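You operate a simulated robot arm through the tools that you are given. There is no shell and no other tool. Be economical: measure what you need, move in short steps, check, and stop when the job is done.

You are at the controls of a simulated robot arm. One attempt, no reset.

## Task
Swap the weight in disc hole three for the silver one from the block.
Fine: the old one goes tight into block hole four.

Only the result counts: the job must be done as asked and must still hold three seconds after the hand-in. Knocking over, shifting, dropping, spilling or breaking anything else fails it.

## Robot
A 6-joint arm with a two-finger parallel gripper, fixed in place. Base frame: the origin is at the foot of the arm, x ahead of it, y to its left, z up. Lengths are in mm, angles in rad, forces in N, time in s.
Its first joint turns from -1.152 to 1.152 rad. Payload 2.7 kg.
Tool frame: the origin (TCP) lies between the finger pads and is the grasp point; the fingertips stand 23 mm ahead of it; z points along the fingers, y is the line along which they close. Largest opening 94 mm; finger width 38, thickness 10; the body of the gripper, 54 by 96 mm, starts 39 mm behind the TCP.
Orientation is that of the tool frame in the base frame, as a unit quaternion [x, y, z, w]. With the fingers straight down and closing along the base's y, the tool's x points along the base's -x, its y along +y and its z along -z.

## Interface
- The arm moves only by the tool step_arm. Its argument "steps" is a list that holds one entry, the list of rows, each a list of 7 numbers: the shift along the base's x, y, z in units of 300 mm (1.0 is 300 mm), then the turn, a rotation vector about the base's x, y, z in units of 45 degrees (1.0 is 45 degrees), then the gripper command, from -1 (shut) to 1 (fully open), values between in proportion. In form: [[[tx, ty, tz, ax, ay, az, fingers], ...]]. A call has 1 to 8 rows; each row is the pose to reach, as a shift and turn from the pose commanded when the call began. A call with a number of a shift or a turn outside -1 to 1 is refused whole. Rows are played at 5 a second. More than 50 mm and 0.15 rad between two rows, or a gripper value outside its range, and nothing of the call is played. Where a pose cannot be reached the arm comes as near as it can. A force on the tool above 40 N (or 10 N above the force at the start of the call, whichever is more), or a blocked arm, ends the call early, and 0.2 s more pass. Each finger travels about 45 mm/s and halts on what it meets, pressing with about 24 N; the grip force reading is that of the motor and also rises with nothing between the fingers. The clock runs only during rows and for 0.2 s after the last one: add rows that repeat a pose to give the fingers time. It gives the time, the measured TCP pose, the force on the tool (base axes), the opening and the grip force at its end, in the units of the frame above (readings bear some noise).
- Cameras (640 x 400 px; columns grow to the right, rows downward): "scene" is fixed at [55.8, -420.4, 1396]; the picture's right is [0.96, -0.27, 0.00], its down [-0.17, -0.61, -0.77] and it looks along [0.21, 0.75, -0.63] (base axes); focal length 321 px, centre (320, 200). "wrist" rides on the gripper at [-39, 0, -44] in the tool frame; the picture's right is [0.00, -1.00, 0.00], its down [0.97, 0.00, -0.24] and it looks along [0.24, 0.00, 0.97] (tool axes); focal length 218 px, centre (320, 200). There is no depth. A picture from a camera that has moved, and an enlarged one, comes with that camera's place and axes in the base frame and with its lens. The place of the scene camera against the robot may be out by one fixed shift of up to 18 mm in any direction.
- grab_frame(camera): a new picture of that camera. No time passes.
- enlarge(camera, box): a new picture of the part [left, top, right, bottom] of that camera's present view, enlarged. No time passes.
- hand_in(): hands the job in; it is judged then, once.

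Work in short steps. Places have to be worked out from the pictures, the camera data and where the tool is seen: move nearer, look again, correct. Check each grasp and each placing, and mend what went wrong. You have 120 turns and 68 pictures in all, those below and enlarged ones among them. Open the gripper and draw the arm clear of the work before you hand the job in, unless the task says otherwise; then end with one line.

The tools are called after "Call:" by a JSON object that holds its "fn" and its "kwargs". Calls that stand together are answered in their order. step_arm: Moves the arm, as the interface text tells. Its arguments: {"type":"object","properties":{"steps":{"type":"array","items":{"type":"array","items":{"type":"array","items":{"type":"number"}}}}},"required":["steps"]} The other tools are called the same way: grab_frame (camera) takes a picture; enlarge (camera, box) takes an enlarged picture of a part of a camera's view; hand_in () hands the job in.

At the start:

```text
t: 0.0
ee_pos: [413.8, -125.7, 1202.2]
tcp_rot: [0.0, 1.0, 0.001, 0.001]
force: [0.5, -0.2, 0.7]
width: 94.0
grasp_force: 0.0
```

scene: 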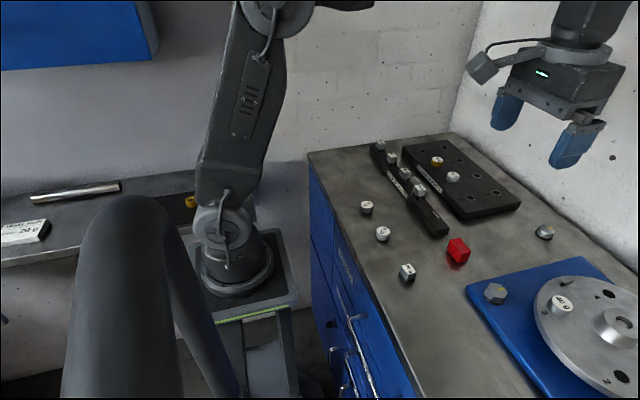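
wrist: 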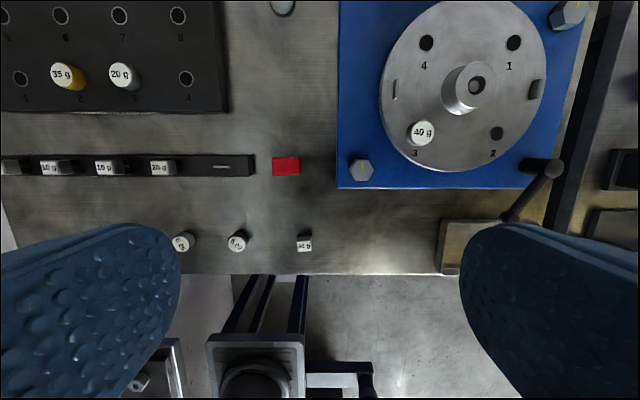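

The overview shows the block with a yellow-sided (35 g) and a silver-sided (20 g) weight, and the disc with a 40 g weight in hole 3. I'll enlarge both areas to read labels.

Call:
{"fn": "enlarge", "kwargs": {"camera": "wrist", "box": [0, 0, 240, 150]}}

Call:
{"fn": "enlarge", "kwargs": {"camera": "wrist", "box": [340, 0, 580, 190]}}

Call:
{"fn": "enlarge", "kwargs": {"camera": "scene", "box": [340, 130, 540, 255]}}

```text
2.67 times, centred on (120, 75) of wrist
camera zoom: at [453.1, -127.1, 1246.3], right [0.0, -1.0, 0.0], down [-0.97, 0.0, 0.24], along [-0.24, 0.0, -0.97], focal length 582 px, centre (853, 533)
```

zoom: 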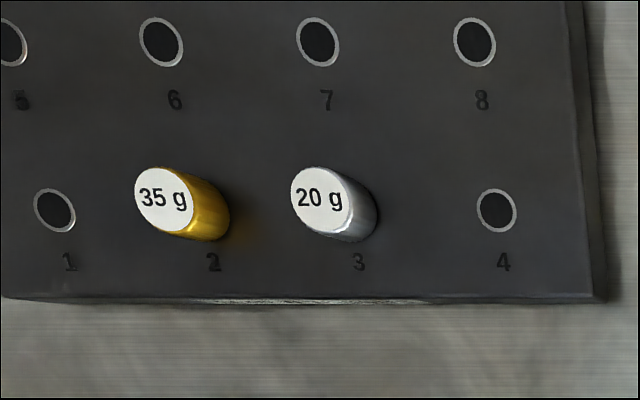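

```text
2.11 times, centred on (460, 95) of wrist
camera zoom: at [453.1, -127.1, 1246.3], right [0.0, -1.0, 0.0], down [-0.97, 0.0, 0.24], along [-0.24, 0.0, -0.97], focal length 460 px, centre (25, 421)
```

zoom: 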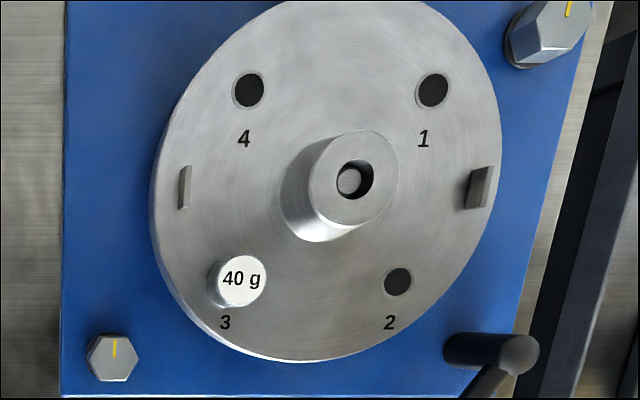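

```text
3.20 times, centred on (440, 192) of scene
camera zoom: at [55.8, -420.4, 1396.0], right [0.96, -0.27, 0.0], down [-0.17, -0.61, -0.77], along [0.21, 0.75, -0.63], focal length 1028 px, centre (-64, 224)
```

zoom: 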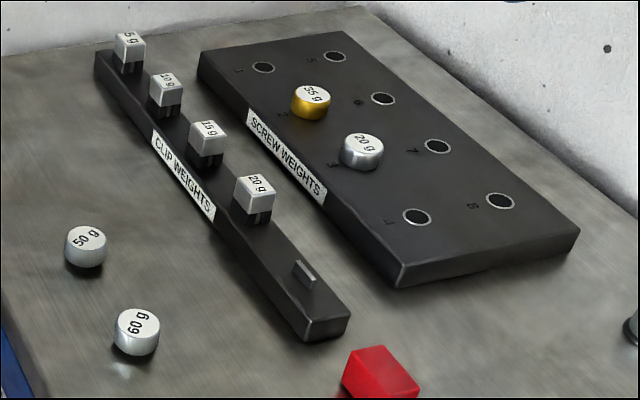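

The holes are for screw weights, so this will need unscrewing and screwing. Stereo from the two cameras puts the block top well above z=737 (about 950), so before descending I'll measure height by wrist parallax: shift the tool +150 mm in y and +40 in x at the same height.

Call:
{"fn": "step_arm", "kwargs": {"steps": [[[0.033, 0.12, 0, 0, 0, 0, 1], [0.066, 0.24, 0, 0, 0, 0, 1], [0.1, 0.37, 0, 0, 0, 0, 1], [0.133, 0.5, 0, 0, 0, 0, 1], [0.133, 0.5, 0, 0, 0, 0, 1], [0.133, 0.5, 0, 0, 0, 0, 1]]]}}

Call:
{"fn": "grab_frame", "kwargs": {"camera": "wrist"}}

```text
t: 1.4
ee_pos: [454.8, 25.6, 1203.1]
tcp_rot: [0.0, 1.0, 0.0, 0.001]
force: [-0.7, -0.9, 0.2]
width: 94.1
grasp_force: 0.1
```

```text
62 pictures are left
camera wrist: at [493.1, 23.9, 1245.8], right [0.0, -1.0, 0.0], down [-0.97, 0.0, 0.24], along [-0.24, 0.0, -0.97], focal length 218 px, centre (320, 200)
```

wrist: 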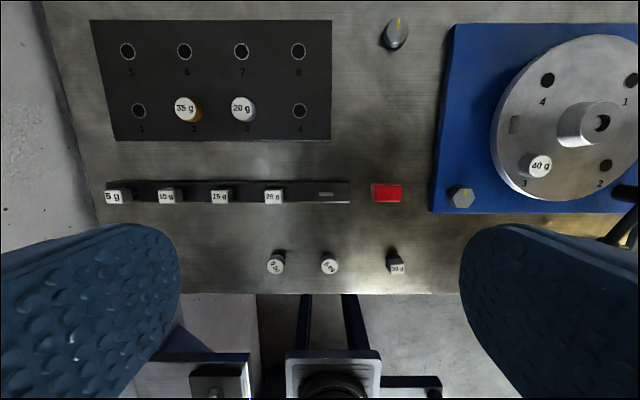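

Wrist parallax puts the block top near z≈920 and hole 4 at about (542, 53). The 20 g top is near (540, 124, 943) and the 40 g top near (469, -248, 976). That doesn't match the stated 737 surface, so I'll go by measurement. Next I move over the 40 g weight at a safe height for a closer look.

Call:
{"fn": "step_arm", "kwargs": {"steps": [[[0.007, -0.13, -0.044, 0, 0, 0, 1], [0.014, -0.26, -0.088, 0, 0, 0, 1], [0.021, -0.39, -0.132, 0, 0, 0, 1], [0.028, -0.52, -0.176, 0, 0, 0, 1], [0.035, -0.65, -0.22, 0, 0, 0, 1], [0.042, -0.78, -0.265, 0, 0, 0, 1], [0.047, -0.912, -0.31, 0, 0, 0, 1], [0.047, -0.912, -0.31, 0, 0, 0, 1]]]}}

Call:
{"fn": "grab_frame", "kwargs": {"camera": "wrist"}}

Call:
{"fn": "grab_frame", "kwargs": {"camera": "scene"}}

```text
t: 3.2
ee_pos: [467.7, -248.1, 1108.5]
tcp_rot: [-0.001, 1.0, 0.0, 0.001]
force: [0.1, -0.1, 0.3]
width: 94.2
grasp_force: 0.1
```

```text
61 pictures are left
camera wrist: at [506.6, -249.9, 1152.3], right [0.0, -1.0, 0.0], down [-0.97, 0.0, 0.24], along [-0.24, 0.0, -0.97], focal length 218 px, centre (320, 200)
```

wrist: 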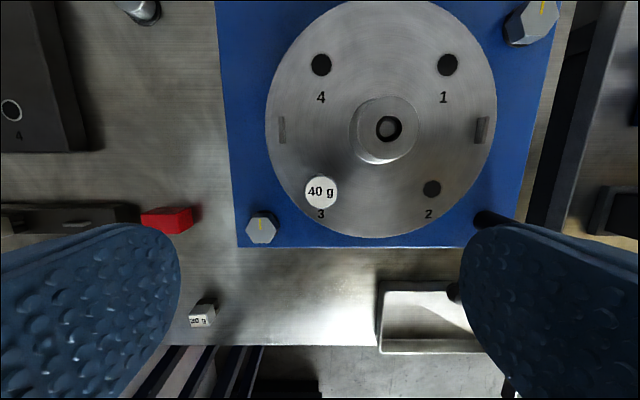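

```text
60 pictures are left
```

scene: 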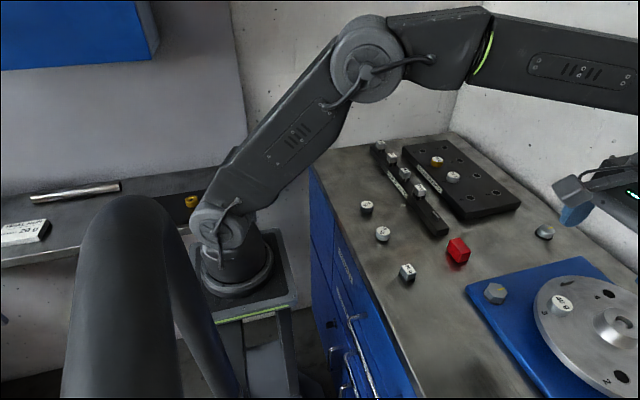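

The 40 g weight sits at about (470, -250), top z≈974. I'll descend to z≈1040 with fingers narrowed to about 54 mm, then look again to refine.

Call:
{"fn": "step_arm", "kwargs": {"steps": [[[0.007, -0.005, -0.1, 0, 0, 0, 0.15], [0.007, -0.005, -0.2, 0, 0, 0, 0.15], [0.007, -0.005, -0.23, 0, 0, 0, 0.15], [0.007, -0.005, -0.23, 0, 0, 0, 0.15]]]}}

Call:
{"fn": "grab_frame", "kwargs": {"camera": "wrist"}}

```text
t: 4.2
ee_pos: [469.4, -250.2, 1039.1]
tcp_rot: [0.0, 1.0, 0.001, 0.0]
force: [0.3, 0.6, -0.3]
width: 54.3
grasp_force: 0.0
```

```text
59 pictures are left
camera wrist: at [509.0, -251.1, 1083.7], right [0.0, -1.0, 0.0], down [-0.97, 0.0, 0.24], along [-0.24, 0.0, -0.97], focal length 218 px, centre (320, 200)
```

wrist: 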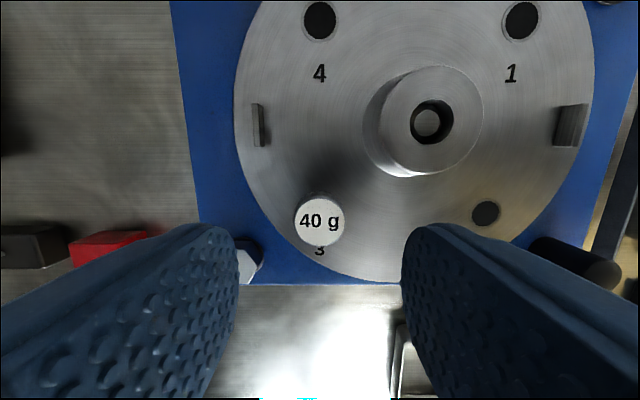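

Views agree: weight centre ≈ (469.8, -250.5), top ≈ 974, disc face ≈ 955–960. I'll lower to TCP z≈986 (tips ≈ 963), fingers still open, and check.

Call:
{"fn": "step_arm", "kwargs": {"steps": [[[0.001, 0, -0.06, 0, 0, 0, 0.1], [0.001, 0, -0.12, 0, 0, 0, 0.1], [0.001, 0, -0.16, 0, 0, 0, 0.1], [0.001, 0, -0.177, 0, 0, 0, 0.1], [0.001, 0, -0.177, 0, 0, 0, 0.1]]]}}

Call:
{"fn": "grab_frame", "kwargs": {"camera": "wrist"}}

Call:
{"fn": "enlarge", "kwargs": {"camera": "scene", "box": [480, 220, 640, 320]}}

```text
t: 5.4
ee_pos: [470.5, -250.1, 986.3]
tcp_rot: [0.0, 1.0, 0.001, 0.0]
force: [-1.3, -0.1, 0.4]
width: 51.9
grasp_force: 0.1
```

```text
58 pictures are left
camera wrist: at [509.2, -252.1, 1030.9], right [0.0, -1.0, 0.0], down [-0.97, 0.0, 0.24], along [-0.24, 0.0, -0.97], focal length 218 px, centre (320, 200)
```

wrist: 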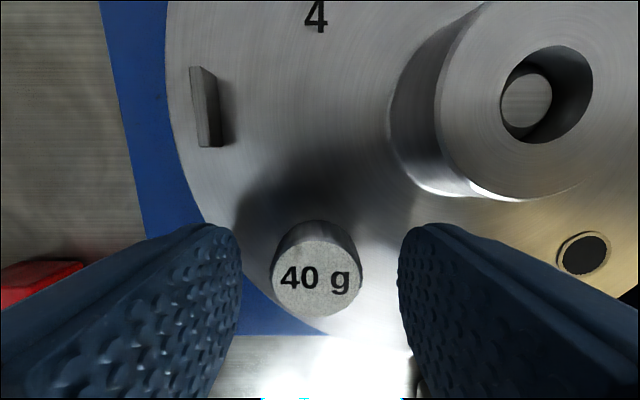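

```text
4.00 times, centred on (560, 270) of scene
camera zoom: at [55.8, -420.4, 1396.0], right [0.96, -0.27, 0.0], down [-0.17, -0.61, -0.77], along [0.21, 0.75, -0.63], focal length 1285 px, centre (-640, -80)
```

zoom: 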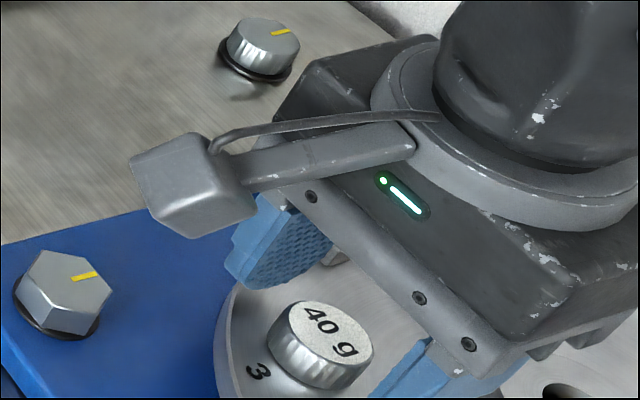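

The weight sits about 1 mm to the +y side of the finger centre. I lower 3 mm, shift 1 mm, and close on it.

Call:
{"fn": "step_arm", "kwargs": {"steps": [[[-0.001, 0.003, -0.01, 0, 0, 0, 0.1], [-0.001, 0.003, -0.01, 0, 0, 0, -1], [-0.001, 0.003, -0.01, 0, 0, 0, -1], [-0.001, 0.003, -0.01, 0, 0, 0, -1], [-0.001, 0.003, -0.01, 0, 0, 0, -1], [-0.001, 0.003, -0.01, 0, 0, 0, -1]]]}}

```text
t: 6.8
ee_pos: [471.1, -249.0, 983.6]
tcp_rot: [-0.001, 1.0, 0.001, 0.0]
force: [-0.8, 4.3, -0.5]
width: 28.7
grasp_force: 24.5
```

Firm grip at 28.7 mm. Now I turn 45° counter-clockwise (unscrew) while holding position and watch the forces.

Call:
{"fn": "step_arm", "kwargs": {"steps": [[[0, 0.002, 0, 0, 0, 0.16, -1], [0, 0.002, 0, 0, 0, 0.33, -1], [0, 0.002, 0, 0, 0, 0.5, -1], [0, 0.002, 0, 0, 0, 0.67, -1], [0, 0.002, 0, 0, 0, 0.84, -1], [0, 0.002, 0, 0, 0, 1, -1], [0, 0.002, 0, 0, 0, 1, -1]]]}}

Call:
{"fn": "grab_frame", "kwargs": {"camera": "wrist"}}

```text
t: 8.4
ee_pos: [469.6, -249.1, 985.0]
tcp_rot: [-0.384, 0.923, 0.001, 0.0]
force: [-5.8, 14.3, 6.9]
width: 28.6
grasp_force: 24.0
```

```text
56 pictures are left
camera wrist: at [497.4, -222.3, 1028.5], right [0.71, -0.71, 0.0], down [-0.68, -0.69, 0.24], along [-0.17, -0.17, -0.97], focal length 218 px, centre (320, 200)
```

wrist: 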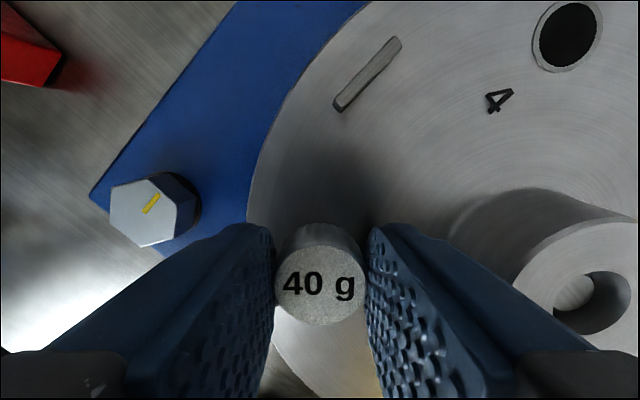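

The weight turned with the fingers (the label stays level in the tool view), so it's unscrewing. The side force suggests a slight centring error, so I continue another 45° with a small correction (+y, -x) and a small rise.

Call:
{"fn": "step_arm", "kwargs": {"steps": [[[-0.002, 0.004, 0.002, 0, 0, 0.16, -1], [-0.002, 0.004, 0.002, 0, 0, 0.33, -1], [-0.002, 0.004, 0.003, 0, 0, 0.5, -1], [-0.002, 0.004, 0.003, 0, 0, 0.67, -1], [-0.002, 0.004, 0.004, 0, 0, 0.84, -1], [-0.002, 0.004, 0.004, 0, 0, 1, -1], [-0.002, 0.004, 0.004, 0, 0, 1, -1]]]}}

```text
t: 10.0
ee_pos: [469.6, -247.1, 985.1]
tcp_rot: [0.708, -0.706, -0.003, -0.001]
force: [-9.6, 7.7, 2.8]
width: 28.6
grasp_force: 23.9
```

Forces are falling. I continue with about 0.9 mm rise per 45° and a small -x correction.

Call:
{"fn": "step_arm", "kwargs": {"steps": [[[-0.003, 0.002, 0.001, 0, 0, 0.16, -1], [-0.003, 0.002, 0.001, 0, 0, 0.33, -1], [-0.003, 0.002, 0.002, 0, 0, 0.5, -1], [-0.003, 0.002, 0.002, 0, 0, 0.67, -1], [-0.003, 0.002, 0.003, 0, 0, 0.84, -1], [-0.003, 0.002, 0.003, 0, 0, 1, -1], [-0.003, 0.002, 0.003, 0, 0, 1, -1]]]}}

Call:
{"fn": "grab_frame", "kwargs": {"camera": "wrist"}}

```text
t: 11.6
ee_pos: [468.4, -247.8, 985.3]
tcp_rot: [0.924, -0.381, -0.001, 0.001]
force: [-15.4, -7.4, -0.1]
width: 28.4
grasp_force: 24.3
```

```text
55 pictures are left
camera wrist: at [440.4, -222.4, 1030.4], right [0.71, 0.71, 0.0], down [0.69, -0.69, 0.24], along [0.17, -0.17, -0.97], focal length 218 px, centre (320, 200)
```

wrist: 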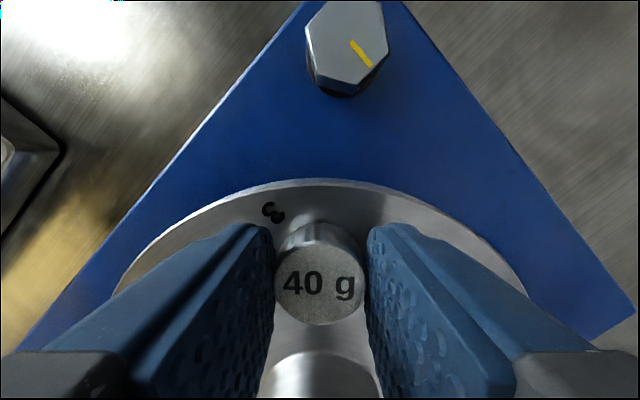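

Fitting the side forces shows the grip is 1.6 mm off along the finger width, so the TCP must circle the weight axis. I apply that correction for the next 45°.

Call:
{"fn": "step_arm", "kwargs": {"steps": [[[-0.003, -0.001, 0.001, 0, 0, 0.16, -1], [-0.0035, -0.002, 0.001, 0, 0, 0.33, -1], [-0.004, -0.0025, 0.002, 0, 0, 0.5, -1], [-0.0045, -0.003, 0.002, 0, 0, 0.67, -1], [-0.005, -0.004, 0.003, 0, 0, 0.84, -1], [-0.0057, -0.0047, 0.003, 0, 0, 1, -1], [-0.0057, -0.0047, 0.003, 0, 0, 1, -1]]]}}

Call:
{"fn": "enlarge", "kwargs": {"camera": "scene", "box": [480, 240, 640, 340]}}

```text
t: 12.3
ee_pos: [466.1, -247.5, 986.0]
tcp_rot: [0.968, -0.252, -0.004, 0.011]
force: [-4.6, -6.6, -0.8]
width: 28.4
grasp_force: 23.6
out of reach, approached as far as the arm can: row 3
stopped in row 3: the force on the tool passed its limit (the readings are from after the stop); the commanded pose is now the measured one
```

```text
4.00 times, centred on (560, 290) of scene
camera zoom: at [55.6, -420.6, 1395.9], right [0.96, -0.27, 0.0], down [-0.17, -0.61, -0.77], along [0.21, 0.75, -0.63], focal length 1285 px, centre (-640, -160)
```

zoom: 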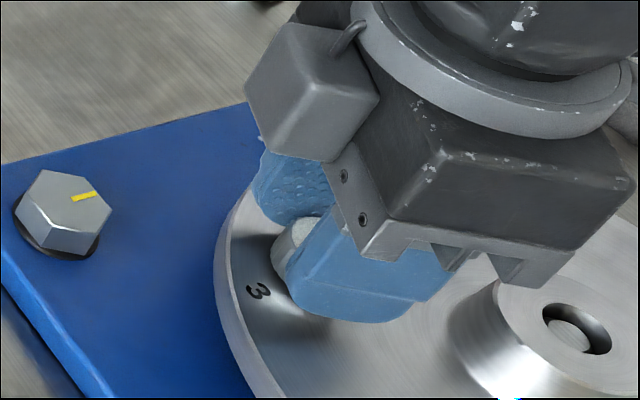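

The wrist hit its turn limit at yaw ≈150°. I test with a 2.5 mm lift whether the weight is already free, and the force will tell.

Call:
{"fn": "step_arm", "kwargs": {"steps": [[[0, 0, 0.004, 0, 0, 0, -1], [0, 0, 0.008, 0, 0, 0, -1], [0, 0, 0.008, 0, 0, 0, -1]]]}}

```text
t: 13.1
ee_pos: [467.5, -246.8, 986.9]
tcp_rot: [0.968, -0.251, -0.005, 0.011]
force: [-7.9, -21.2, -19.3]
width: 28.7
grasp_force: 24.0
```

The thread still holds at -19 N, so more turns are needed. I release, level the small tilt, and centre on the weight axis before winding the wrist back.

Call:
{"fn": "step_arm", "kwargs": {"steps": [[[0, 0, 0.004, 0, 0, 0, 0.0], [0, 0, 0.004, 0, 0, 0, 0.0], [0, 0, 0.004, 0, 0, 0, 0.0], [0.004, -0.002, 0.004, 0, 0, -0.1, 0.0], [0.007, -0.0047, 0.004, 0.024, -0.019, -0.1, 0.0], [0.007, -0.0047, 0.004, 0.024, -0.019, -0.1, 0.0]]]}}

Call:
{"fn": "grab_frame", "kwargs": {"camera": "wrist"}}

```text
t: 14.5
ee_pos: [470.1, -247.6, 989.9]
tcp_rot: [0.957, -0.289, 0.002, -0.002]
force: [0.7, 0.1, 0.2]
width: 46.9
grasp_force: 0.0
```

```text
53 pictures are left
camera wrist: at [437.4, -227.2, 1034.4], right [0.55, 0.83, 0.0], down [0.81, -0.54, 0.24], along [0.2, -0.13, -0.97], focal length 218 px, centre (320, 200)
```

wrist: 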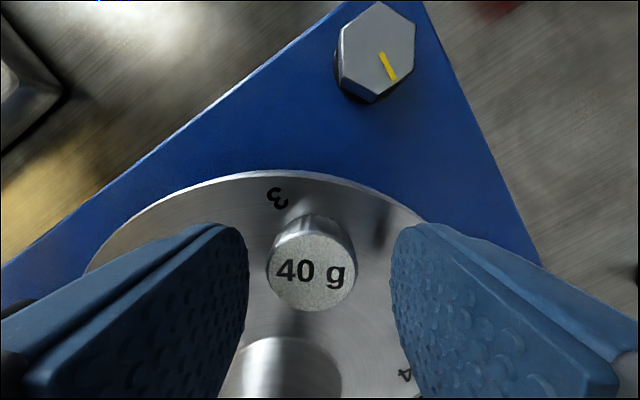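

Released, and the label confirms the weight is part-turned. It sits about 2.7 mm left of the finger centre. I shift to centre, rise 15 mm clear, and start winding back clockwise by 180° in total.

Call:
{"fn": "step_arm", "kwargs": {"steps": [[[-0.006, -0.002, 0.05, 0, 0, 0, 0.0], [-0.01, -0.004, 0.05, 0, 0, -0.16, 0.0], [-0.01, -0.004, 0.05, 0, 0, -0.33, 0.0], [-0.01, -0.004, 0.05, 0, 0, -0.5, 0.0], [-0.01, -0.004, 0.05, 0, 0, -0.67, 0.0], [-0.01, -0.004, 0.05, 0, 0, -0.84, 0.0], [-0.01, -0.004, 0.05, 0, 0, -1, 0.0]]]}}

Call:
{"fn": "step_arm", "kwargs": {"steps": [[[0, 0, 0, 0, 0, -0.16, 0.0], [0, 0, 0, 0, 0, -0.33, 0.0], [0, 0, 0, 0, 0, -0.5, 0.0], [0, 0, 0, 0, 0, -0.67, 0.0], [0, 0, 0, 0, 0, -0.84, 0.0], [0, 0, 0, 0, 0, -1, 0.0]]]}}

Call:
{"fn": "step_arm", "kwargs": {"steps": [[[0, 0, 0, 0, 0, -0.16, 0.0], [0, 0, 0, 0, 0, -0.33, 0.0], [0, 0, 0, 0, 0, -0.5, 0.0], [0, 0, 0, 0, 0, -0.67, 0.0], [0, 0, 0, 0, 0, -0.84, 0.0], [0, 0, 0, 0, 0, -1, 0.0]]]}}

Call:
{"fn": "step_arm", "kwargs": {"steps": [[[0, 0, 0, 0, 0, -0.16, 0.0], [0, 0, 0, 0, 0, -0.33, 0.0], [0, 0, 0, 0, 0, -0.5, 0.0], [0, 0, 0, 0, 0, -0.67, 0.0], [0, 0, 0, 0, 0, -0.84, 0.0], [0, 0, 0, 0, 0, -1, 0.0], [0, 0, 0, 0, 0, -1, 0.0]]]}}

Call:
{"fn": "grab_frame", "kwargs": {"camera": "wrist"}}

```text
t: 16.1
ee_pos: [465.9, -248.8, 1005.2]
tcp_rot: [0.773, -0.634, 0.002, 0.0]
force: [0.0, 0.5, -0.2]
width: 46.8
grasp_force: 0.0
```

```text
t: 17.5
ee_pos: [467.7, -248.9, 1004.7]
tcp_rot: [-0.472, 0.881, -0.002, 0.0]
force: [0.2, -0.1, -1.0]
width: 46.8
grasp_force: 0.1
```

```text
t: 18.9
ee_pos: [467.1, -249.0, 1004.5]
tcp_rot: [-0.099, 0.995, -0.001, -0.002]
force: [0.1, -0.3, 0.9]
width: 46.9
grasp_force: 0.1
```

```text
t: 20.5
ee_pos: [467.9, -247.9, 1004.4]
tcp_rot: [0.289, 0.957, -0.001, -0.002]
force: [-0.1, -0.1, 0.2]
width: 47.0
grasp_force: 0.0
```

```text
52 pictures are left
camera wrist: at [499.3, -272.0, 1049.0], right [-0.55, -0.83, 0.0], down [-0.81, 0.54, 0.24], along [-0.2, 0.13, -0.97], focal length 218 px, centre (320, 200)
```

wrist: 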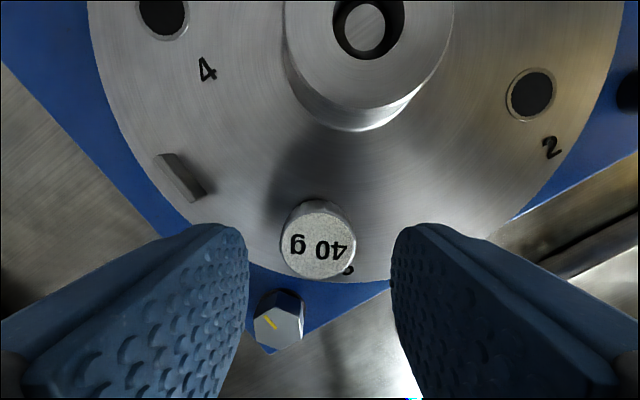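

Wound back to yaw ≈ -34°, fingers straddling the weight again. Comparing the opposite yaws calibrates the camera bias, leaving a correction of about (+1.3, -0.3). I descend 19 mm and close.

Call:
{"fn": "step_arm", "kwargs": {"steps": [[[0.0043, -0.001, -0.03, 0, 0, 0, 0.0], [0.0043, -0.001, -0.063, 0, 0, 0, 0.0], [0.0043, -0.001, -0.063, 0, 0, 0, -1], [0.0043, -0.001, -0.063, 0, 0, 0, -1], [0.0043, -0.001, -0.063, 0, 0, 0, -1], [0.0043, -0.001, -0.063, 0, 0, 0, -1]]]}}

Call:
{"fn": "step_arm", "kwargs": {"steps": [[[0, 0, 0.0005, 0, 0, 0.16, -1], [0, 0, 0.001, 0, 0, 0.33, -1], [0, 0, 0.0015, 0, 0, 0.5, -1], [0, 0, 0.002, 0, 0, 0.67, -1], [0, 0, 0.0025, 0, 0, 0.84, -1], [0, 0, 0.003, 0, 0, 1, -1], [0, 0, 0.003, 0, 0, 1, -1]]]}}

```text
t: 21.9
ee_pos: [468.7, -248.4, 985.9]
tcp_rot: [0.289, 0.957, -0.001, -0.002]
force: [0.5, -0.9, 1.4]
width: 28.4
grasp_force: 24.0
```

```text
t: 23.5
ee_pos: [469.4, -248.7, 988.2]
tcp_rot: [-0.101, 0.995, -0.002, -0.001]
force: [4.6, -9.6, -0.9]
width: 28.5
grasp_force: 24.1
```

Well centred, with low vertical force at about 0.9 mm rise per 45°. I continue with small lateral corrections.

Call:
{"fn": "step_arm", "kwargs": {"steps": [[[0.001, -0.002, 0.0005, 0, 0, 0.16, -1], [0.001, -0.002, 0.001, 0, 0, 0.33, -1], [0.001, -0.002, 0.0015, 0, 0, 0.5, -1], [0.001, -0.002, 0.002, 0, 0, 0.67, -1], [0.001, -0.002, 0.0025, 0, 0, 0.84, -1], [0.001, -0.002, 0.003, 0, 0, 1, -1], [0.001, -0.002, 0.003, 0, 0, 1, -1]]]}}

Call:
{"fn": "grab_frame", "kwargs": {"camera": "wrist"}}

```text
t: 25.1
ee_pos: [469.6, -249.8, 988.0]
tcp_rot: [-0.475, 0.88, -0.002, -0.001]
force: [2.9, -6.5, -0.2]
width: 28.4
grasp_force: 24.2
```

```text
51 pictures are left
camera wrist: at [489.8, -218.8, 1031.9], right [0.83, -0.55, 0.0], down [-0.54, -0.81, 0.24], along [-0.13, -0.2, -0.97], focal length 218 px, centre (320, 200)
```

wrist: 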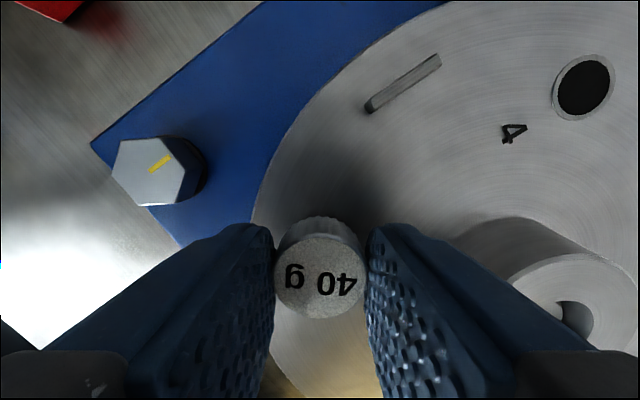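

Turning properly: the label keeps its place in the tool view. Two more 45° turns follow, nearly to the wrist limit.

Call:
{"fn": "step_arm", "kwargs": {"steps": [[[0.001, -0.002, 0.0005, 0, 0, 0.16, -1], [0.001, -0.002, 0.001, 0, 0, 0.33, -1], [0.001, -0.002, 0.0015, 0, 0, 0.5, -1], [0.001, -0.002, 0.002, 0, 0, 0.67, -1], [0.001, -0.002, 0.0025, 0, 0, 0.84, -1], [0.001, -0.002, 0.003, 0, 0, 1, -1], [0.001, -0.002, 0.003, 0, 0, 1, -1]]]}}

Call:
{"fn": "step_arm", "kwargs": {"steps": [[[0, 0, 0.0005, 0, 0, 0.16, -1], [0, 0, 0.001, 0, 0, 0.33, -1], [0, 0, 0.0015, 0, 0, 0.5, -1], [0, 0, 0.002, 0, 0, 0.67, -1], [0, 0, 0.0025, 0, 0, 0.84, -1], [0, 0, 0.003, 0, 0, 0.93, -1], [0, 0, 0.003, 0, 0, 0.93, -1]]]}}

```text
t: 26.7
ee_pos: [469.5, -249.6, 989.2]
tcp_rot: [0.775, -0.632, 0.002, 0.0]
force: [-0.4, -0.1, 0.2]
width: 28.6
grasp_force: 23.8
```

```text
t: 28.3
ee_pos: [469.2, -251.5, 990.4]
tcp_rot: [0.95, -0.313, 0.002, -0.001]
force: [-0.3, -0.9, -0.7]
width: 28.1
grasp_force: 23.7
```

Forces went to zero, so the weight may be free. I test with a 9 mm lift.

Call:
{"fn": "step_arm", "kwargs": {"steps": [[[0, 0, 0.01, 0, 0, 0, -1], [0, 0, 0.02, 0, 0, 0, -1], [0, 0, 0.03, 0, 0, 0, -1], [0, 0, 0.03, 0, 0, 0, -1]]]}}

Call:
{"fn": "enlarge", "kwargs": {"camera": "scene", "box": [480, 230, 640, 330]}}

```text
t: 29.3
ee_pos: [468.9, -250.4, 998.8]
tcp_rot: [0.949, -0.315, 0.003, -0.001]
force: [0.0, -0.4, -1.2]
width: 28.3
grasp_force: 24.7
```

```text
4.00 times, centred on (560, 280) of scene
camera zoom: at [55.8, -420.4, 1396.0], right [0.96, -0.27, 0.0], down [-0.17, -0.61, -0.77], along [0.21, 0.75, -0.63], focal length 1285 px, centre (-640, -120)
```

zoom: 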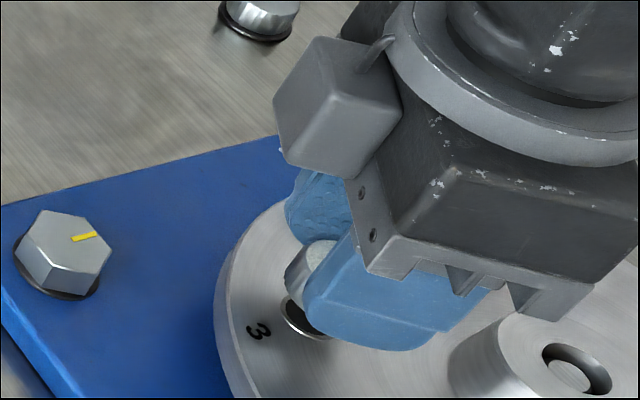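

The weight is free and lifted out of hole 3. I raise it and carry it toward block hole 4, keeping z≈1060.

Call:
{"fn": "step_arm", "kwargs": {"steps": [[[0, 0, 0.1, 0, 0, 0, -1], [0, 0, 0.2, 0, 0, 0, -1], [0.03, 0.12, 0.2, 0, 0, 0, -1], [0.06, 0.26, 0.2, 0, 0, 0, -1], [0.1, 0.4, 0.2, 0, 0, 0, -1], [0.13, 0.54, 0.2, 0, 0, 0, -1], [0.16, 0.68, 0.2, 0, 0, 0, -1], [0.16, 0.68, 0.2, 0, 0, 0, -1]]]}}

Call:
{"fn": "step_arm", "kwargs": {"steps": [[[0.03, 0.12, 0, 0, 0, 0.1, -1], [0.06, 0.24, 0, 0, 0, 0.2, -1], [0.08, 0.33, 0, 0, 0, 0.3, -1], [0.08, 0.33, 0, 0, 0, 0.4, -1], [0.08, 0.33, 0, 0, 0, 0.5, -1], [0.08, 0.33, 0, 0, 0, 0.5, -1]]]}}

Call:
{"fn": "grab_frame", "kwargs": {"camera": "wrist"}}

Call:
{"fn": "grab_frame", "kwargs": {"camera": "scene"}}

```text
t: 31.1
ee_pos: [517.6, -45.1, 1057.5]
tcp_rot: [0.949, -0.314, 0.002, 0.0]
force: [0.0, 1.0, -1.4]
width: 28.2
grasp_force: 24.0
```

```text
t: 32.5
ee_pos: [540.8, 53.3, 1058.0]
tcp_rot: [0.992, -0.123, 0.002, -0.001]
force: [-0.5, -0.7, -0.7]
width: 28.3
grasp_force: 24.0
```

```text
49 pictures are left
camera wrist: at [503.0, 61.2, 1102.4], right [0.24, 0.97, 0.0], down [0.94, -0.24, 0.24], along [0.24, -0.06, -0.97], focal length 218 px, centre (320, 200)
```

wrist: 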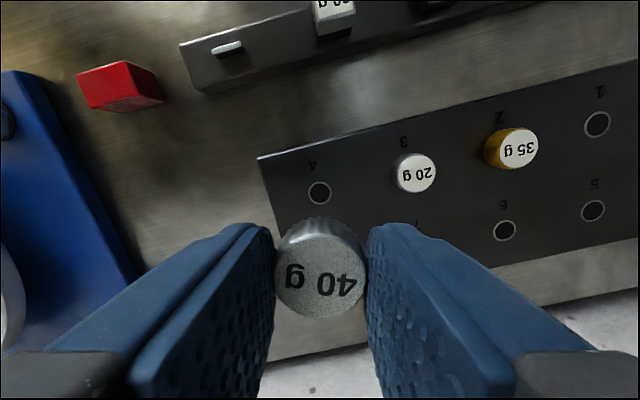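

```text
48 pictures are left
```

scene: 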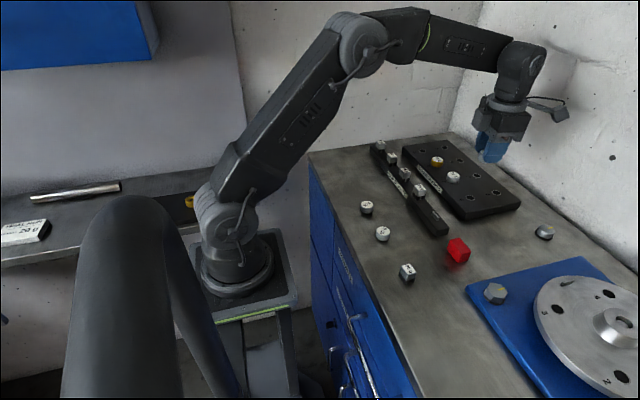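

Hole 4 is nearly under the held weight. I descend to TCP z≈1000 with a small +x correction and look closely.

Call:
{"fn": "step_arm", "kwargs": {"steps": [[[0.004, -0.001, -0.06, 0, 0, 0, -1], [0.004, -0.001, -0.12, 0, 0, 0, -1], [0.004, -0.001, -0.18, 0, 0, 0, -1], [0.004, -0.001, -0.193, 0, 0, 0, -1], [0.004, -0.001, -0.193, 0, 0, 0, -1]]]}}

Call:
{"fn": "enlarge", "kwargs": {"camera": "wrist", "box": [240, 150, 400, 250]}}

Call:
{"fn": "enlarge", "kwargs": {"camera": "scene", "box": [420, 130, 560, 217]}}

```text
t: 33.7
ee_pos: [541.7, 52.9, 1000.6]
tcp_rot: [0.992, -0.124, 0.002, -0.001]
force: [-0.2, -0.1, -0.6]
width: 28.2
grasp_force: 23.7
```

```text
4.00 times, centred on (320, 200) of wrist
camera zoom: at [504.3, 60.8, 1044.9], right [0.25, 0.97, 0.0], down [0.94, -0.24, 0.24], along [0.24, -0.06, -0.97], focal length 873 px, centre (320, 200)
```

zoom: 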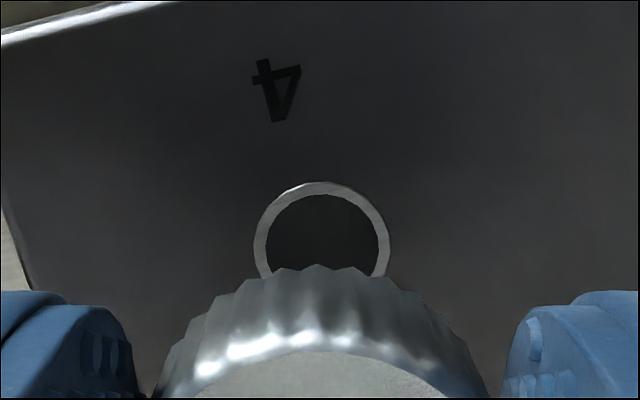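

```text
4.57 times, centred on (490, 174) of scene
camera zoom: at [55.8, -420.4, 1396.0], right [0.96, -0.27, 0.0], down [-0.17, -0.61, -0.77], along [0.21, 0.75, -0.63], focal length 1468 px, centre (-457, 321)
```

zoom: 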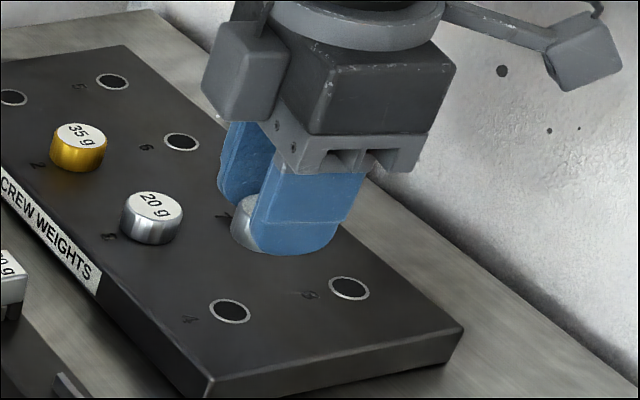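

The hole is centred under the weight within about 0.5 mm. I descend carefully toward contact.

Call:
{"fn": "step_arm", "kwargs": {"steps": [[[0.002, 0.001, -0.04, 0, 0, 0, -1], [0.002, 0.001, -0.08, 0, 0, 0, -1], [0.002, 0.001, -0.11, 0, 0, 0, -1], [0.002, 0.001, -0.12, 0, 0, 0, -1], [0.002, 0.001, -0.12, 0, 0, 0, -1]]]}}

Call:
{"fn": "grab_frame", "kwargs": {"camera": "wrist"}}

Call:
{"fn": "enlarge", "kwargs": {"camera": "scene", "box": [420, 140, 560, 227]}}

```text
t: 34.9
ee_pos: [543.3, 54.7, 964.6]
tcp_rot: [0.992, -0.124, 0.001, 0.0]
force: [0.0, -0.7, 0.2]
width: 28.2
grasp_force: 24.0
```

```text
45 pictures are left
camera wrist: at [504.5, 61.0, 1008.6], right [0.25, 0.97, 0.0], down [0.94, -0.24, 0.24], along [0.24, -0.06, -0.97], focal length 218 px, centre (320, 200)
```

wrist: 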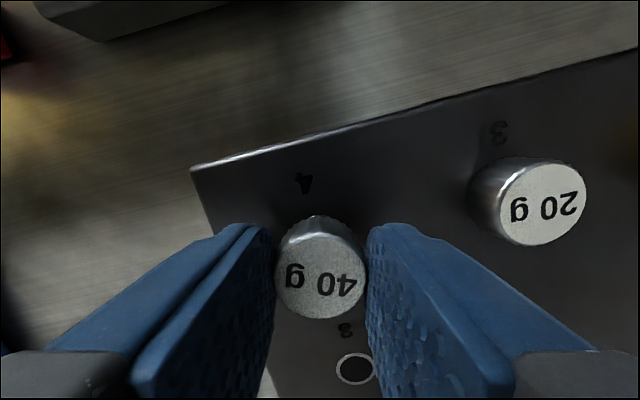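

```text
4.57 times, centred on (490, 184) of scene
camera zoom: at [55.8, -420.4, 1396.0], right [0.96, -0.27, 0.0], down [-0.17, -0.61, -0.77], along [0.21, 0.75, -0.63], focal length 1468 px, centre (-457, 275)
```

zoom: 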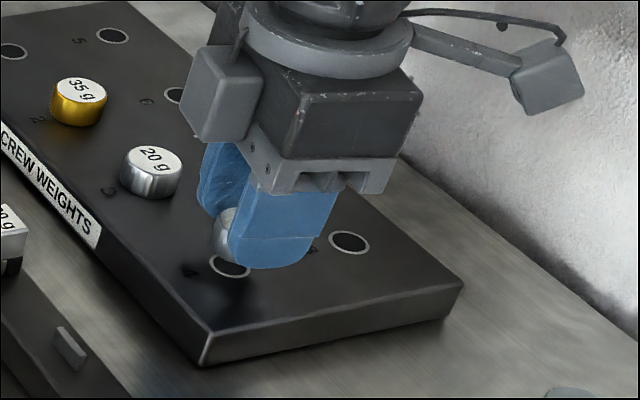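

Still above the hole with no contact. I lower another 6 mm in small steps.

Call:
{"fn": "step_arm", "kwargs": {"steps": [[[0, 0, -0.007, 0, 0, 0, -1], [0, 0, -0.013, 0, 0, 0, -1], [0, 0, -0.02, 0, 0, 0, -1], [0, 0, -0.02, 0, 0, 0, -1]]]}}

```text
t: 35.9
ee_pos: [542.7, 53.8, 959.0]
tcp_rot: [0.992, -0.123, 0.0, -0.002]
force: [-8.4, 0.8, -0.6]
width: 28.5
grasp_force: 24.6
```

A lateral -8 N in x with no vertical force suggests the stud has entered the hole slightly off-centre. I shift 0.8 mm in -x and lower 2 mm more.

Call:
{"fn": "step_arm", "kwargs": {"steps": [[[-0.0027, 0, 0, 0, 0, 0, -1], [-0.0027, 0, -0.003, 0, 0, 0, -1], [-0.0027, 0, -0.007, 0, 0, 0, -1], [-0.0027, 0, -0.007, 0, 0, 0, -1]]]}}

```text
t: 36.9
ee_pos: [541.7, 54.1, 957.2]
tcp_rot: [0.992, -0.123, 0.002, -0.001]
force: [-12.7, 5.4, 10.5]
width: 28.0
grasp_force: 23.8
```

Contact in z is +10 N, and x still pushes back. I correct another -1 mm x and +0.5 mm y and read again.

Call:
{"fn": "step_arm", "kwargs": {"steps": [[[-0.0035, 0.0015, 0, 0, 0, 0, -1], [-0.0035, 0.0015, 0, 0, 0, 0, -1]]]}}

```text
t: 37.5
ee_pos: [541.8, 51.9, 956.7]
tcp_rot: [0.992, -0.123, 0.005, -0.001]
force: [0.9, 3.6, 8.5]
width: 28.4
grasp_force: 24.2
```

Lateral forces are nearly nil with 8.5 N seating force. I start turning clockwise with a slight descent.

Call:
{"fn": "step_arm", "kwargs": {"steps": [[[0, 0.001, 0, 0, 0, -0.16, -1], [0, 0.001, -0.0005, 0, 0, -0.33, -1], [0, 0.001, -0.001, 0, 0, -0.5, -1], [0, 0.001, -0.001, 0, 0, -0.67, -1], [0, 0.001, -0.0015, 0, 0, -0.84, -1], [0, 0.001, -0.002, 0, 0, -1, -1], [0, 0.001, -0.002, 0, 0, -1, -1]]]}}

Call:
{"fn": "grab_frame", "kwargs": {"camera": "wrist"}}

```text
t: 39.1
ee_pos: [540.7, 53.6, 957.5]
tcp_rot: [0.869, -0.495, 0.003, -0.001]
force: [12.1, -10.5, 11.3]
width: 28.3
grasp_force: 23.7
```

```text
43 pictures are left
camera wrist: at [520.9, 85.1, 1000.5], right [0.86, 0.51, 0.0], down [0.49, -0.83, 0.24], along [0.13, -0.21, -0.97], focal length 218 px, centre (320, 200)
```

wrist: 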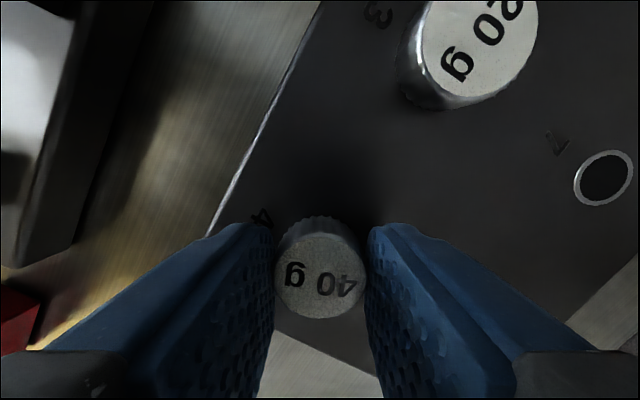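

The weight is turning with the tool. Lateral force (12, -10) indicates a small circling offset, so I correct by about (+1.3, -1.5) during the next 45°.

Call:
{"fn": "step_arm", "kwargs": {"steps": [[[0.003, -0.003, 0, 0, 0, -0.1, -1], [0.004, -0.003, -0.0005, 0, 0, -0.28, -1], [0.004, -0.004, -0.0005, 0, 0, -0.46, -1], [0.004, -0.004, -0.001, 0, 0, -0.64, -1], [0.0045, -0.0045, -0.001, 0, 0, -0.82, -1], [0.0045, -0.005, -0.001, 0, 0, -1, -1], [0.0045, -0.005, -0.001, 0, 0, -1, -1]]]}}

```text
t: 40.7
ee_pos: [541.2, 52.5, 955.8]
tcp_rot: [-0.614, 0.789, -0.001, -0.002]
force: [-11.0, 1.2, 14.6]
width: 28.2
grasp_force: 24.1
```

Vertical force is building slowly, so the thread probably hasn't caught yet. I keep turning with x corrected by -1 mm and a constant light push.

Call:
{"fn": "step_arm", "kwargs": {"steps": [[[-0.0035, 0, 0, 0, 0, -0.1, -1], [-0.0035, 0, 0, 0, 0, -0.28, -1], [-0.0035, 0, 0, 0, 0, -0.46, -1], [-0.0035, 0, 0, 0, 0, -0.64, -1], [-0.0035, 0, 0, 0, 0, -0.82, -1], [-0.0035, 0, 0, 0, 0, -1, -1], [-0.0035, 0, 0, 0, 0, -1, -1]]]}}

Call:
{"fn": "grab_frame", "kwargs": {"camera": "wrist"}}

Call:
{"fn": "enlarge", "kwargs": {"camera": "scene", "box": [420, 140, 560, 227]}}

```text
t: 42.3
ee_pos: [540.5, 54.5, 955.4]
tcp_rot: [-0.266, 0.964, 0.0, -0.002]
force: [-6.9, 12.8, -0.4]
width: 28.3
grasp_force: 23.5
```

```text
42 pictures are left
camera wrist: at [573.8, 71.8, 999.2], right [0.51, -0.86, 0.0], down [-0.83, -0.49, 0.24], along [-0.21, -0.13, -0.97], focal length 218 px, centre (320, 200)
```

wrist: 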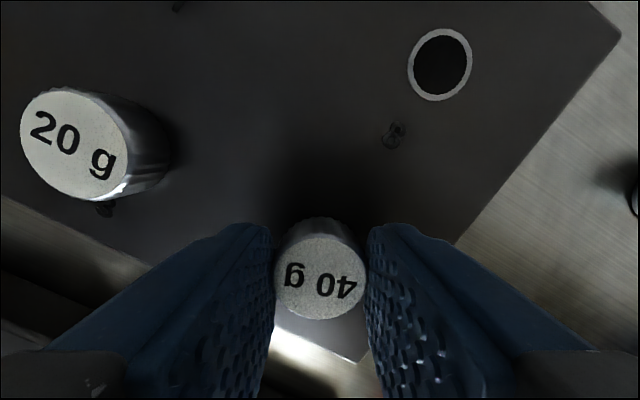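

```text
4.57 times, centred on (490, 184) of scene
camera zoom: at [55.6, -420.0, 1396.1], right [0.96, -0.27, 0.0], down [-0.17, -0.61, -0.77], along [0.21, 0.75, -0.63], focal length 1468 px, centre (-457, 275)
```

zoom: 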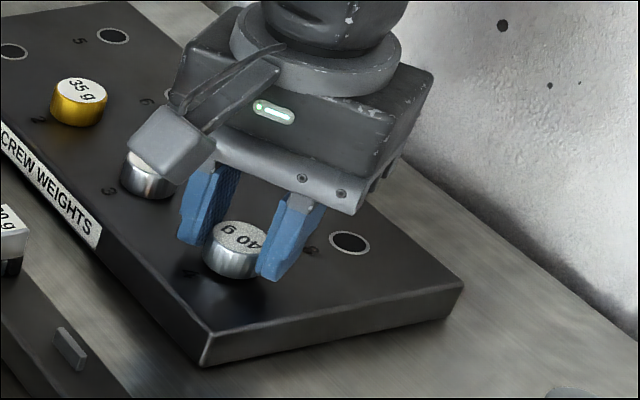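

The vertical force dropped to zero while turning, so the thread caught. I continue with about 0.9 mm descent per 45° and correct laterally (-0.6, +1).

Call:
{"fn": "step_arm", "kwargs": {"steps": [[[-0.002, 0.0035, -0.0005, 0, 0, -0.1, -1], [-0.002, 0.0035, -0.001, 0, 0, -0.28, -1], [-0.002, 0.0035, -0.0015, 0, 0, -0.46, -1], [-0.002, 0.0035, -0.002, 0, 0, -0.64, -1], [-0.002, 0.0035, -0.0025, 0, 0, -0.82, -1], [-0.002, 0.0035, -0.003, 0, 0, -1, -1], [-0.002, 0.0035, -0.003, 0, 0, -1, -1]]]}}

```text
t: 43.9
ee_pos: [540.2, 53.2, 953.9]
tcp_rot: [0.124, 0.992, 0.0, -0.002]
force: [-3.4, 13.0, -5.1]
width: 28.3
grasp_force: 23.8
```

The thread is pulling down (-5 N), so I feed a little faster and shift +y another 1 mm.

Call:
{"fn": "step_arm", "kwargs": {"steps": [[[-0.001, 0.0035, -0.001, 0, 0, -0.1, -1], [-0.001, 0.0035, -0.0015, 0, 0, -0.28, -1], [-0.001, 0.0035, -0.002, 0, 0, -0.46, -1], [-0.001, 0.0035, -0.003, 0, 0, -0.64, -1], [-0.001, 0.0035, -0.0035, 0, 0, -0.82, -1], [-0.001, 0.0035, -0.004, 0, 0, -1, -1], [-0.001, 0.0035, -0.004, 0, 0, -1, -1]]]}}

```text
t: 45.5
ee_pos: [540.3, 54.5, 953.7]
tcp_rot: [0.495, 0.869, 0.0, -0.002]
force: [4.7, 1.8, -4.4]
width: 28.1
grasp_force: 23.9
```

Forces are low. I continue to turn clockwise.

Call:
{"fn": "step_arm", "kwargs": {"steps": [[[0.001, 0, -0.001, 0, 0, -0.1, -1], [0.001, 0, -0.0015, 0, 0, -0.28, -1], [0.001, 0, -0.002, 0, 0, -0.46, -1], [0.001, 0, -0.003, 0, 0, -0.64, -1], [0.001, 0, -0.0035, 0, 0, -0.82, -1], [0.001, 0, -0.004, 0, 0, -1, -1], [0.001, 0, -0.004, 0, 0, -1, -1]]]}}

Call:
{"fn": "step_arm", "kwargs": {"steps": [[[0, 0, -0.001, 0, 0, -0.1, -1], [0, 0, -0.001, 0, 0, -0.28, -1], [0, 0, -0.0015, 0, 0, -0.46, -1], [0, 0, -0.002, 0, 0, -0.64, -1], [0, 0, -0.0025, 0, 0, -0.82, -1], [0, 0, -0.003, 0, 0, -1, -1], [0, 0, -0.003, 0, 0, -1, -1]]]}}

Call:
{"fn": "grab_frame", "kwargs": {"camera": "wrist"}}

```text
t: 47.1
ee_pos: [541.2, 54.8, 952.8]
tcp_rot: [0.79, 0.613, 0.002, -0.001]
force: [6.7, 2.2, 1.9]
width: 28.3
grasp_force: 24.0
```

```text
t: 48.7
ee_pos: [541.2, 53.8, 951.1]
tcp_rot: [0.965, 0.264, 0.002, -0.001]
force: [12.6, -9.9, 2.0]
width: 28.1
grasp_force: 24.4
```

```text
40 pictures are left
camera wrist: at [506.8, 32.2, 995.4], right [-0.51, 0.86, 0.0], down [0.83, 0.49, 0.24], along [0.21, 0.13, -0.97], focal length 218 px, centre (320, 200)
```

wrist: 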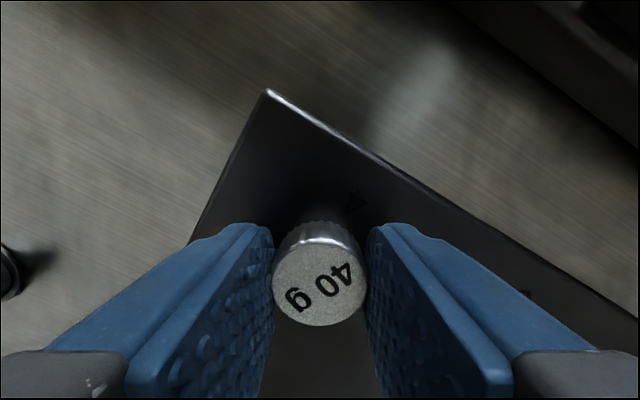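

The label has slipped about 30° within the fingers, so the weight has stopped turning and should be seated tight. I check from the scene camera for a gap under it.

Call:
{"fn": "enlarge", "kwargs": {"camera": "scene", "box": [440, 160, 520, 210]}}

```text
8.00 times, centred on (480, 185) of scene
camera zoom: at [56.0, -420.7, 1395.9], right [0.96, -0.27, 0.0], down [-0.17, -0.61, -0.77], along [0.21, 0.75, -0.63], focal length 2570 px, centre (-960, 320)
```

zoom: 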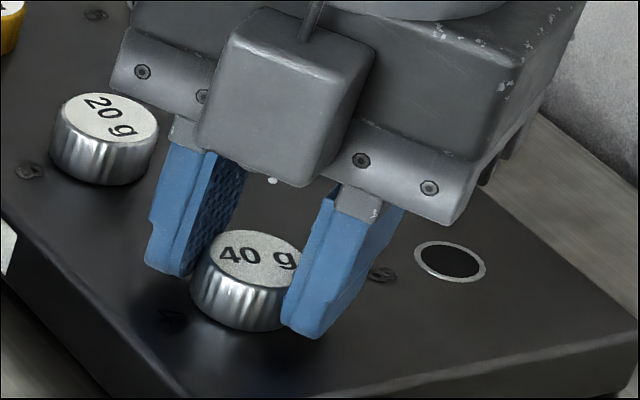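

It appears seated flush. To confirm tightness I turn another 18° and see whether the label slips fully.

Call:
{"fn": "step_arm", "kwargs": {"steps": [[[0.003, -0.003, -0.001, 0, 0, -0.1, -1], [0.003, -0.003, -0.001, 0, 0, -0.2, -1], [0.003, -0.003, -0.001, 0, 0, -0.3, -1], [0.003, -0.003, -0.001, 0, 0, -0.4, -1], [0.003, -0.003, -0.001, 0, 0, -0.4, -1]]]}}

Call:
{"fn": "grab_frame", "kwargs": {"camera": "wrist"}}

```text
t: 49.7
ee_pos: [540.2, 53.3, 950.1]
tcp_rot: [0.99, 0.139, -0.001, -0.021]
force: [-4.8, 11.9, 2.8]
width: 28.6
grasp_force: 24.1
out of reach, approached as far as the arm can: row 4, 5
stopped in row 5: the force on the tool passed its limit (the readings are from after the stop); the commanded pose is now the measured one
```

```text
38 pictures are left
camera wrist: at [502.6, 38.6, 994.3], right [-0.28, 0.96, 0.04], down [0.93, 0.26, 0.25], along [0.23, 0.11, -0.97], focal length 218 px, centre (320, 200)
```

wrist: 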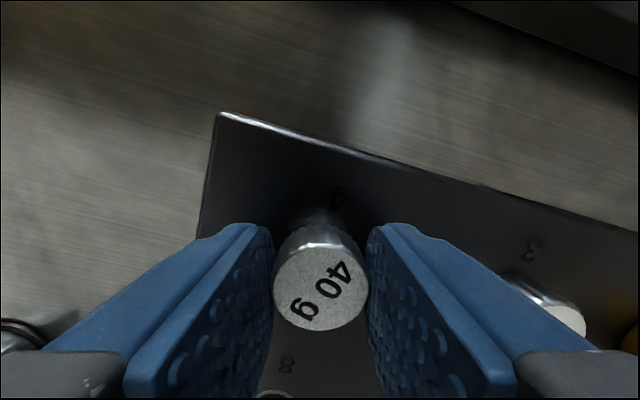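

The label slipped further, so the 40 g weight is tight in hole 4. I release, level the tool and rise.

Call:
{"fn": "step_arm", "kwargs": {"steps": [[[0, 0, 0, 0, 0, 0, 0.0], [0, 0, 0, 0, 0, 0, 0.0], [0, 0, 0, -0.053, -0.01, 0.1, 0.0], [0, 0, 0.05, -0.053, -0.01, 0.1, 0.0], [0, 0, 0.15, -0.053, -0.01, 0.1, 0.0], [0, 0, 0.25, -0.053, -0.01, 0.1, 0.0], [0, 0, 0.25, -0.053, -0.01, 0.1, 0.0]]]}}

Call:
{"fn": "enlarge", "kwargs": {"camera": "scene", "box": [420, 140, 540, 215]}}

Call:
{"fn": "grab_frame", "kwargs": {"camera": "wrist"}}

```text
t: 51.3
ee_pos: [541.9, 50.7, 1025.5]
tcp_rot: [0.984, 0.177, 0.001, 0.002]
force: [0.6, 0.7, -0.2]
width: 47.1
grasp_force: 0.1
```

```text
5.33 times, centred on (480, 178) of scene
camera zoom: at [55.8, -420.4, 1396.0], right [0.96, -0.27, 0.0], down [-0.17, -0.61, -0.77], along [0.21, 0.75, -0.63], focal length 1713 px, centre (-533, 320)
```

zoom: 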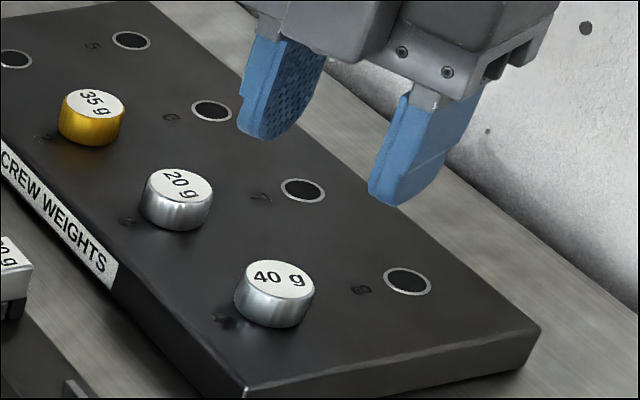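

```text
36 pictures are left
camera wrist: at [504.1, 35.9, 1069.7], right [-0.35, 0.94, 0.0], down [0.91, 0.34, 0.24], along [0.23, 0.08, -0.97], focal length 218 px, centre (320, 200)
```

wrist: 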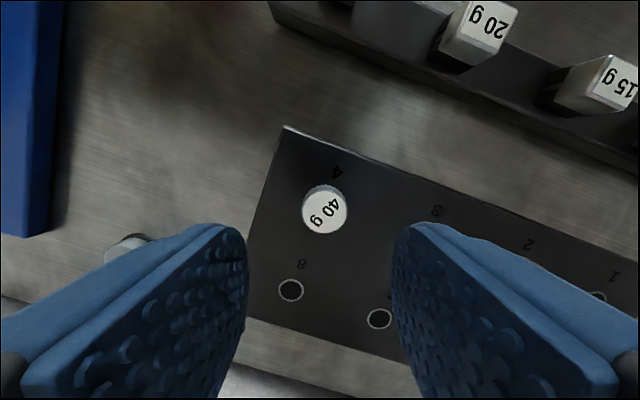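

The 40 g weight stands flush in hole 4. I move above the 20 g weight (about 72 mm in +y), at the same height and yaw, and look.

Call:
{"fn": "step_arm", "kwargs": {"steps": [[[0, 0.12, 0, 0, 0, 0, 0.0], [0, 0.24, 0, 0, 0, 0, 0.0], [0, 0.24, 0, 0, 0, 0, 0.0]]]}}

Call:
{"fn": "grab_frame", "kwargs": {"camera": "wrist"}}

```text
t: 52.1
ee_pos: [547.9, 94.2, 1022.0]
tcp_rot: [0.982, 0.189, -0.001, -0.007]
force: [-0.4, -0.9, 0.4]
width: 47.2
grasp_force: 0.1
out of reach, approached as far as the arm can: row 1, 2, 3
```

```text
35 pictures are left
camera wrist: at [511.3, 76.7, 1067.5], right [-0.37, 0.93, 0.01], down [0.9, 0.36, 0.24], along [0.22, 0.1, -0.97], focal length 218 px, centre (320, 200)
```

wrist: 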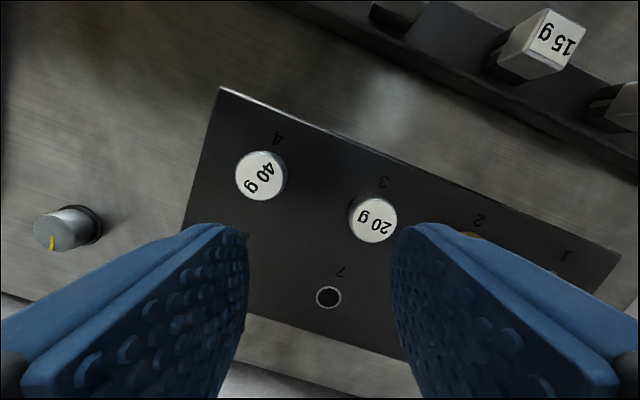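

The target yaw is past the wrist limit here. I back off by about 11° in yaw at the same commanded position.

Call:
{"fn": "step_arm", "kwargs": {"steps": [[[0, 0, 0, 0, 0, 0.1, 0.0], [0, 0, 0, 0, 0, 0.25, 0.0], [0, 0, 0, 0, 0, 0.25, 0.0], [0, 0, 0, 0, 0, 0.25, 0.0]]]}}

Call:
{"fn": "grab_frame", "kwargs": {"camera": "wrist"}}

```text
t: 53.1
ee_pos: [547.6, 92.2, 1023.9]
tcp_rot: [0.962, 0.273, 0.001, 0.002]
force: [0.0, -0.2, -0.3]
width: 46.8
grasp_force: 0.1
```

```text
34 pictures are left
camera wrist: at [513.6, 71.3, 1067.8], right [-0.53, 0.85, 0.0], down [0.83, 0.51, 0.24], along [0.21, 0.12, -0.97], focal length 218 px, centre (320, 200)
```

wrist: 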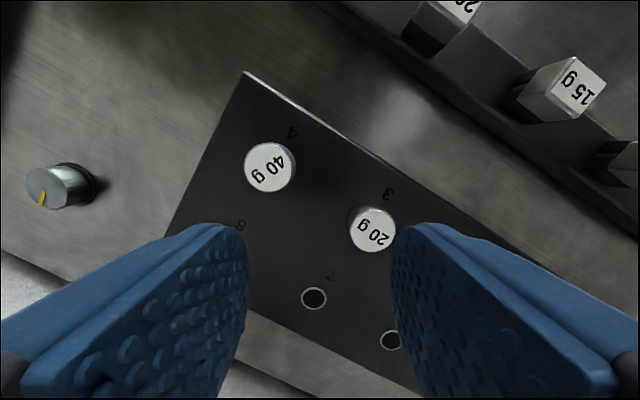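

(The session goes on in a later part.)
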